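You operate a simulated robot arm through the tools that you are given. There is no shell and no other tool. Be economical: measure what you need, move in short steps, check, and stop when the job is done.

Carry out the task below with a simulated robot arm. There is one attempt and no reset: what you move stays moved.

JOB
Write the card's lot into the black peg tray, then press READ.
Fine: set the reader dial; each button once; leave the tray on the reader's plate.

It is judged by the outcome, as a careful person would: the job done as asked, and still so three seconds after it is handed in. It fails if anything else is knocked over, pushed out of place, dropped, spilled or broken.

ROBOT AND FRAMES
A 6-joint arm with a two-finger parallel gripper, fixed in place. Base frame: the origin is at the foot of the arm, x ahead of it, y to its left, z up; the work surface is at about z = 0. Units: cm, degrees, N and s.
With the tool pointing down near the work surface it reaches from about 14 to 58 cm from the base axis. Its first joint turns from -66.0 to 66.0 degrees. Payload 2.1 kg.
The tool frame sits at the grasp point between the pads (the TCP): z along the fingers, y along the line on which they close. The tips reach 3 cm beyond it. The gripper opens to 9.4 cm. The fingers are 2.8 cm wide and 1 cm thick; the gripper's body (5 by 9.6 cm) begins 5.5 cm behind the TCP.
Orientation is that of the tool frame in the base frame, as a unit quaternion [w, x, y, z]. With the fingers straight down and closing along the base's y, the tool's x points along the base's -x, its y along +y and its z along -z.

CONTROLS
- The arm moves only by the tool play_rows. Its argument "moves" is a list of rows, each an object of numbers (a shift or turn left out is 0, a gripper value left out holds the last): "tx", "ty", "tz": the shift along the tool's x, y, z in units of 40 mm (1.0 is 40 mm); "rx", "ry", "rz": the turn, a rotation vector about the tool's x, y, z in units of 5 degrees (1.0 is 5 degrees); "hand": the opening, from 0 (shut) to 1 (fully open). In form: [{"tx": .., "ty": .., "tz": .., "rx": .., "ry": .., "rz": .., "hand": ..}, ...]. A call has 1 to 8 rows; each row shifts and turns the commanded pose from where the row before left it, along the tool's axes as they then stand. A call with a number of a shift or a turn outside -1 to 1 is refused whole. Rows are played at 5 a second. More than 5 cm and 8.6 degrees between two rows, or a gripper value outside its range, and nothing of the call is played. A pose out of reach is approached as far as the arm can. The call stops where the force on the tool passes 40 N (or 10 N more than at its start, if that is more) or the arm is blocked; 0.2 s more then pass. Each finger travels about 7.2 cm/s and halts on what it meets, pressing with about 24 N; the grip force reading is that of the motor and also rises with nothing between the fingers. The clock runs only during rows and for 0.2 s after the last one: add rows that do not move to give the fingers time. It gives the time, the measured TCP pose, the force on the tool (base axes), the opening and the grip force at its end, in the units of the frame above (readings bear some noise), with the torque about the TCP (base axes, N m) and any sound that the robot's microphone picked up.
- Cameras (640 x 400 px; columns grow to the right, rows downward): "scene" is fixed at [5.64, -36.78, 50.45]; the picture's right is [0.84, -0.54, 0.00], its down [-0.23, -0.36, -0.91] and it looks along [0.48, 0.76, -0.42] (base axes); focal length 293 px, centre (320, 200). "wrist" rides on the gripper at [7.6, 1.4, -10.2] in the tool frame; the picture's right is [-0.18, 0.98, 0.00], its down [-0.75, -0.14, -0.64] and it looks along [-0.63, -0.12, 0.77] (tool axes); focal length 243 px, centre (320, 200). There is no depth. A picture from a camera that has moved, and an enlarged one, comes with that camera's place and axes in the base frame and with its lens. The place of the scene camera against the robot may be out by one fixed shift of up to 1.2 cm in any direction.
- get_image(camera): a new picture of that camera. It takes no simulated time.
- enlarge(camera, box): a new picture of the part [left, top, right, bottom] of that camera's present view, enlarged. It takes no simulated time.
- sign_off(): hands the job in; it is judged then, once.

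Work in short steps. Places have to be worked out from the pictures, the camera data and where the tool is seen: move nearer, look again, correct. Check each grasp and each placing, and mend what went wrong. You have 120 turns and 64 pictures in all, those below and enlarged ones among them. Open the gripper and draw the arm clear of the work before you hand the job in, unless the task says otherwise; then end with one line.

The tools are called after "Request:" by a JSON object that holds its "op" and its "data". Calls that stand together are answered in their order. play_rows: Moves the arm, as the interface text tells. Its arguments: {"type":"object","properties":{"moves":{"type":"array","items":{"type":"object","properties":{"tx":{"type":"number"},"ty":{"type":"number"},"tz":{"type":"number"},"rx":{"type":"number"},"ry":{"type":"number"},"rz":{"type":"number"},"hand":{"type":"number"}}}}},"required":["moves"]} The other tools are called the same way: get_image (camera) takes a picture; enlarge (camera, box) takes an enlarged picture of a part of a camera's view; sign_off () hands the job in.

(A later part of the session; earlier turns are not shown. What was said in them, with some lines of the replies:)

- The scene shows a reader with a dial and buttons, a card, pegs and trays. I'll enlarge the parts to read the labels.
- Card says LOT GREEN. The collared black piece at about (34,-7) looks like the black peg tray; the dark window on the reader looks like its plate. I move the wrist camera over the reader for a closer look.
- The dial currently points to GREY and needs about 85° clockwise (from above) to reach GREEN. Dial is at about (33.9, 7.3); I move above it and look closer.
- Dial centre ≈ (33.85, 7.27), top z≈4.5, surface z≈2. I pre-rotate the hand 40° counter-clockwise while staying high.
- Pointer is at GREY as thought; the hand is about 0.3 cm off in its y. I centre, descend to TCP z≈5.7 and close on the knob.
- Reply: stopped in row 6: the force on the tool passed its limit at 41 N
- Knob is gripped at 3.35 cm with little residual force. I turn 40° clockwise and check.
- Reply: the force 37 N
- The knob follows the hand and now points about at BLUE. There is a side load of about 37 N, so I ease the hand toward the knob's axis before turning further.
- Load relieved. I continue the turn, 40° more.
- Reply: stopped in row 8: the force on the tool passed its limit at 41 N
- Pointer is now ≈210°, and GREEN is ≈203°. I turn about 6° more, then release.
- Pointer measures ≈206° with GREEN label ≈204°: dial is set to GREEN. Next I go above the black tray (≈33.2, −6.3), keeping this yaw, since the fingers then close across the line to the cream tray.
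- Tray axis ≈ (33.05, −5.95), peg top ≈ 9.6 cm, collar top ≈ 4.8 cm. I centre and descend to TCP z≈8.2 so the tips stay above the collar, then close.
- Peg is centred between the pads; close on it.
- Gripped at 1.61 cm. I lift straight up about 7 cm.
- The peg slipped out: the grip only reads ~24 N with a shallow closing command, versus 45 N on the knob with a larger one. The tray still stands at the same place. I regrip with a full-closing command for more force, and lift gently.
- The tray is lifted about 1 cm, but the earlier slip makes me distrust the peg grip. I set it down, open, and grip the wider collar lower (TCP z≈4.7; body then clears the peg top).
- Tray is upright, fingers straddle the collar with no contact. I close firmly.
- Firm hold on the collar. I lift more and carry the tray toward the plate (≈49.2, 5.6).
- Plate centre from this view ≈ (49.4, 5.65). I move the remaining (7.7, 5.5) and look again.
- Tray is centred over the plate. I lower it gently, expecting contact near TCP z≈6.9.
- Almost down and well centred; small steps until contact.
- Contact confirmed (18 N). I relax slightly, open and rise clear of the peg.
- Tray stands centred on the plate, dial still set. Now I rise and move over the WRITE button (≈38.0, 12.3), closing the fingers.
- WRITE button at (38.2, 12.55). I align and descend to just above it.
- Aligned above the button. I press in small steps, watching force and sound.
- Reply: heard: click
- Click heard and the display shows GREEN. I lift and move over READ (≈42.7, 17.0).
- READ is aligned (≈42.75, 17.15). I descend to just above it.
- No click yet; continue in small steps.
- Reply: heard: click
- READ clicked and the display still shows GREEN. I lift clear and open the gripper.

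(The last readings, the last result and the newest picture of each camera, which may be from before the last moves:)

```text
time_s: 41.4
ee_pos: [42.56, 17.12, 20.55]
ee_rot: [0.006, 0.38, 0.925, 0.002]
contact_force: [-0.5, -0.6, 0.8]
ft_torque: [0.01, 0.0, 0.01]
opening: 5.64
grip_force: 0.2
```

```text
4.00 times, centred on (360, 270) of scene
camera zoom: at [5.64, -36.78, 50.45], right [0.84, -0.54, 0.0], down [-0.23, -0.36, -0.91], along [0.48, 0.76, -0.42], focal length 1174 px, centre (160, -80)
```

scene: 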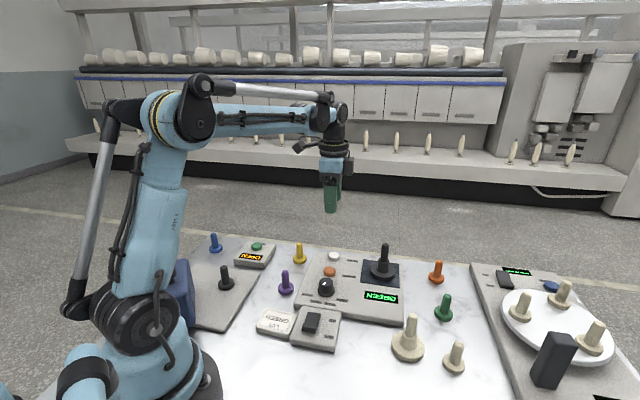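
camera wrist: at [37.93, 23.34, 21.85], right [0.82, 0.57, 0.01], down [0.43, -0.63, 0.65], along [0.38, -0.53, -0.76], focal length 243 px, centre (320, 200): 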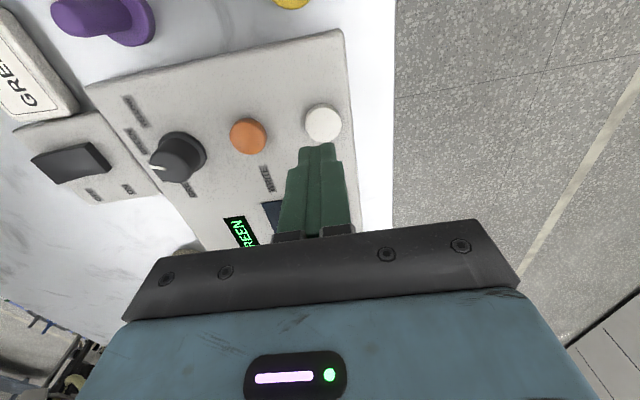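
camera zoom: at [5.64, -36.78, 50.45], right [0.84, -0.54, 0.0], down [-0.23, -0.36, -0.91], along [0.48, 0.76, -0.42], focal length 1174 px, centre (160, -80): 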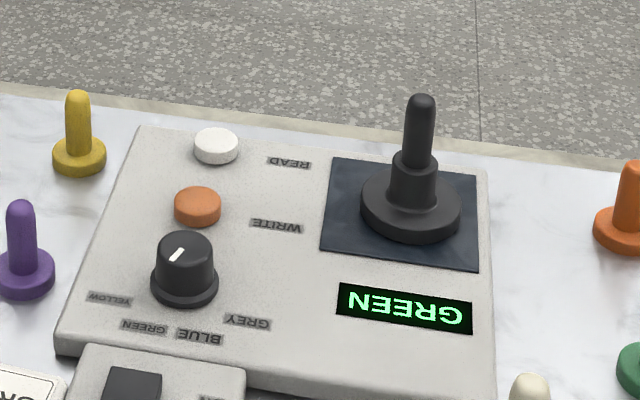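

The display shows GREEN, the tray is upright on the plate, and everything else is where it was. Handing in.

Request:
{"op": "sign_off", "data": {}}

```text
The job is handed in.
```

The black peg tray was written with lot GREEN and read back as GREEN on the reader's display; WRITE and READ were each pressed once, and the tray is standing on the reader's plate.
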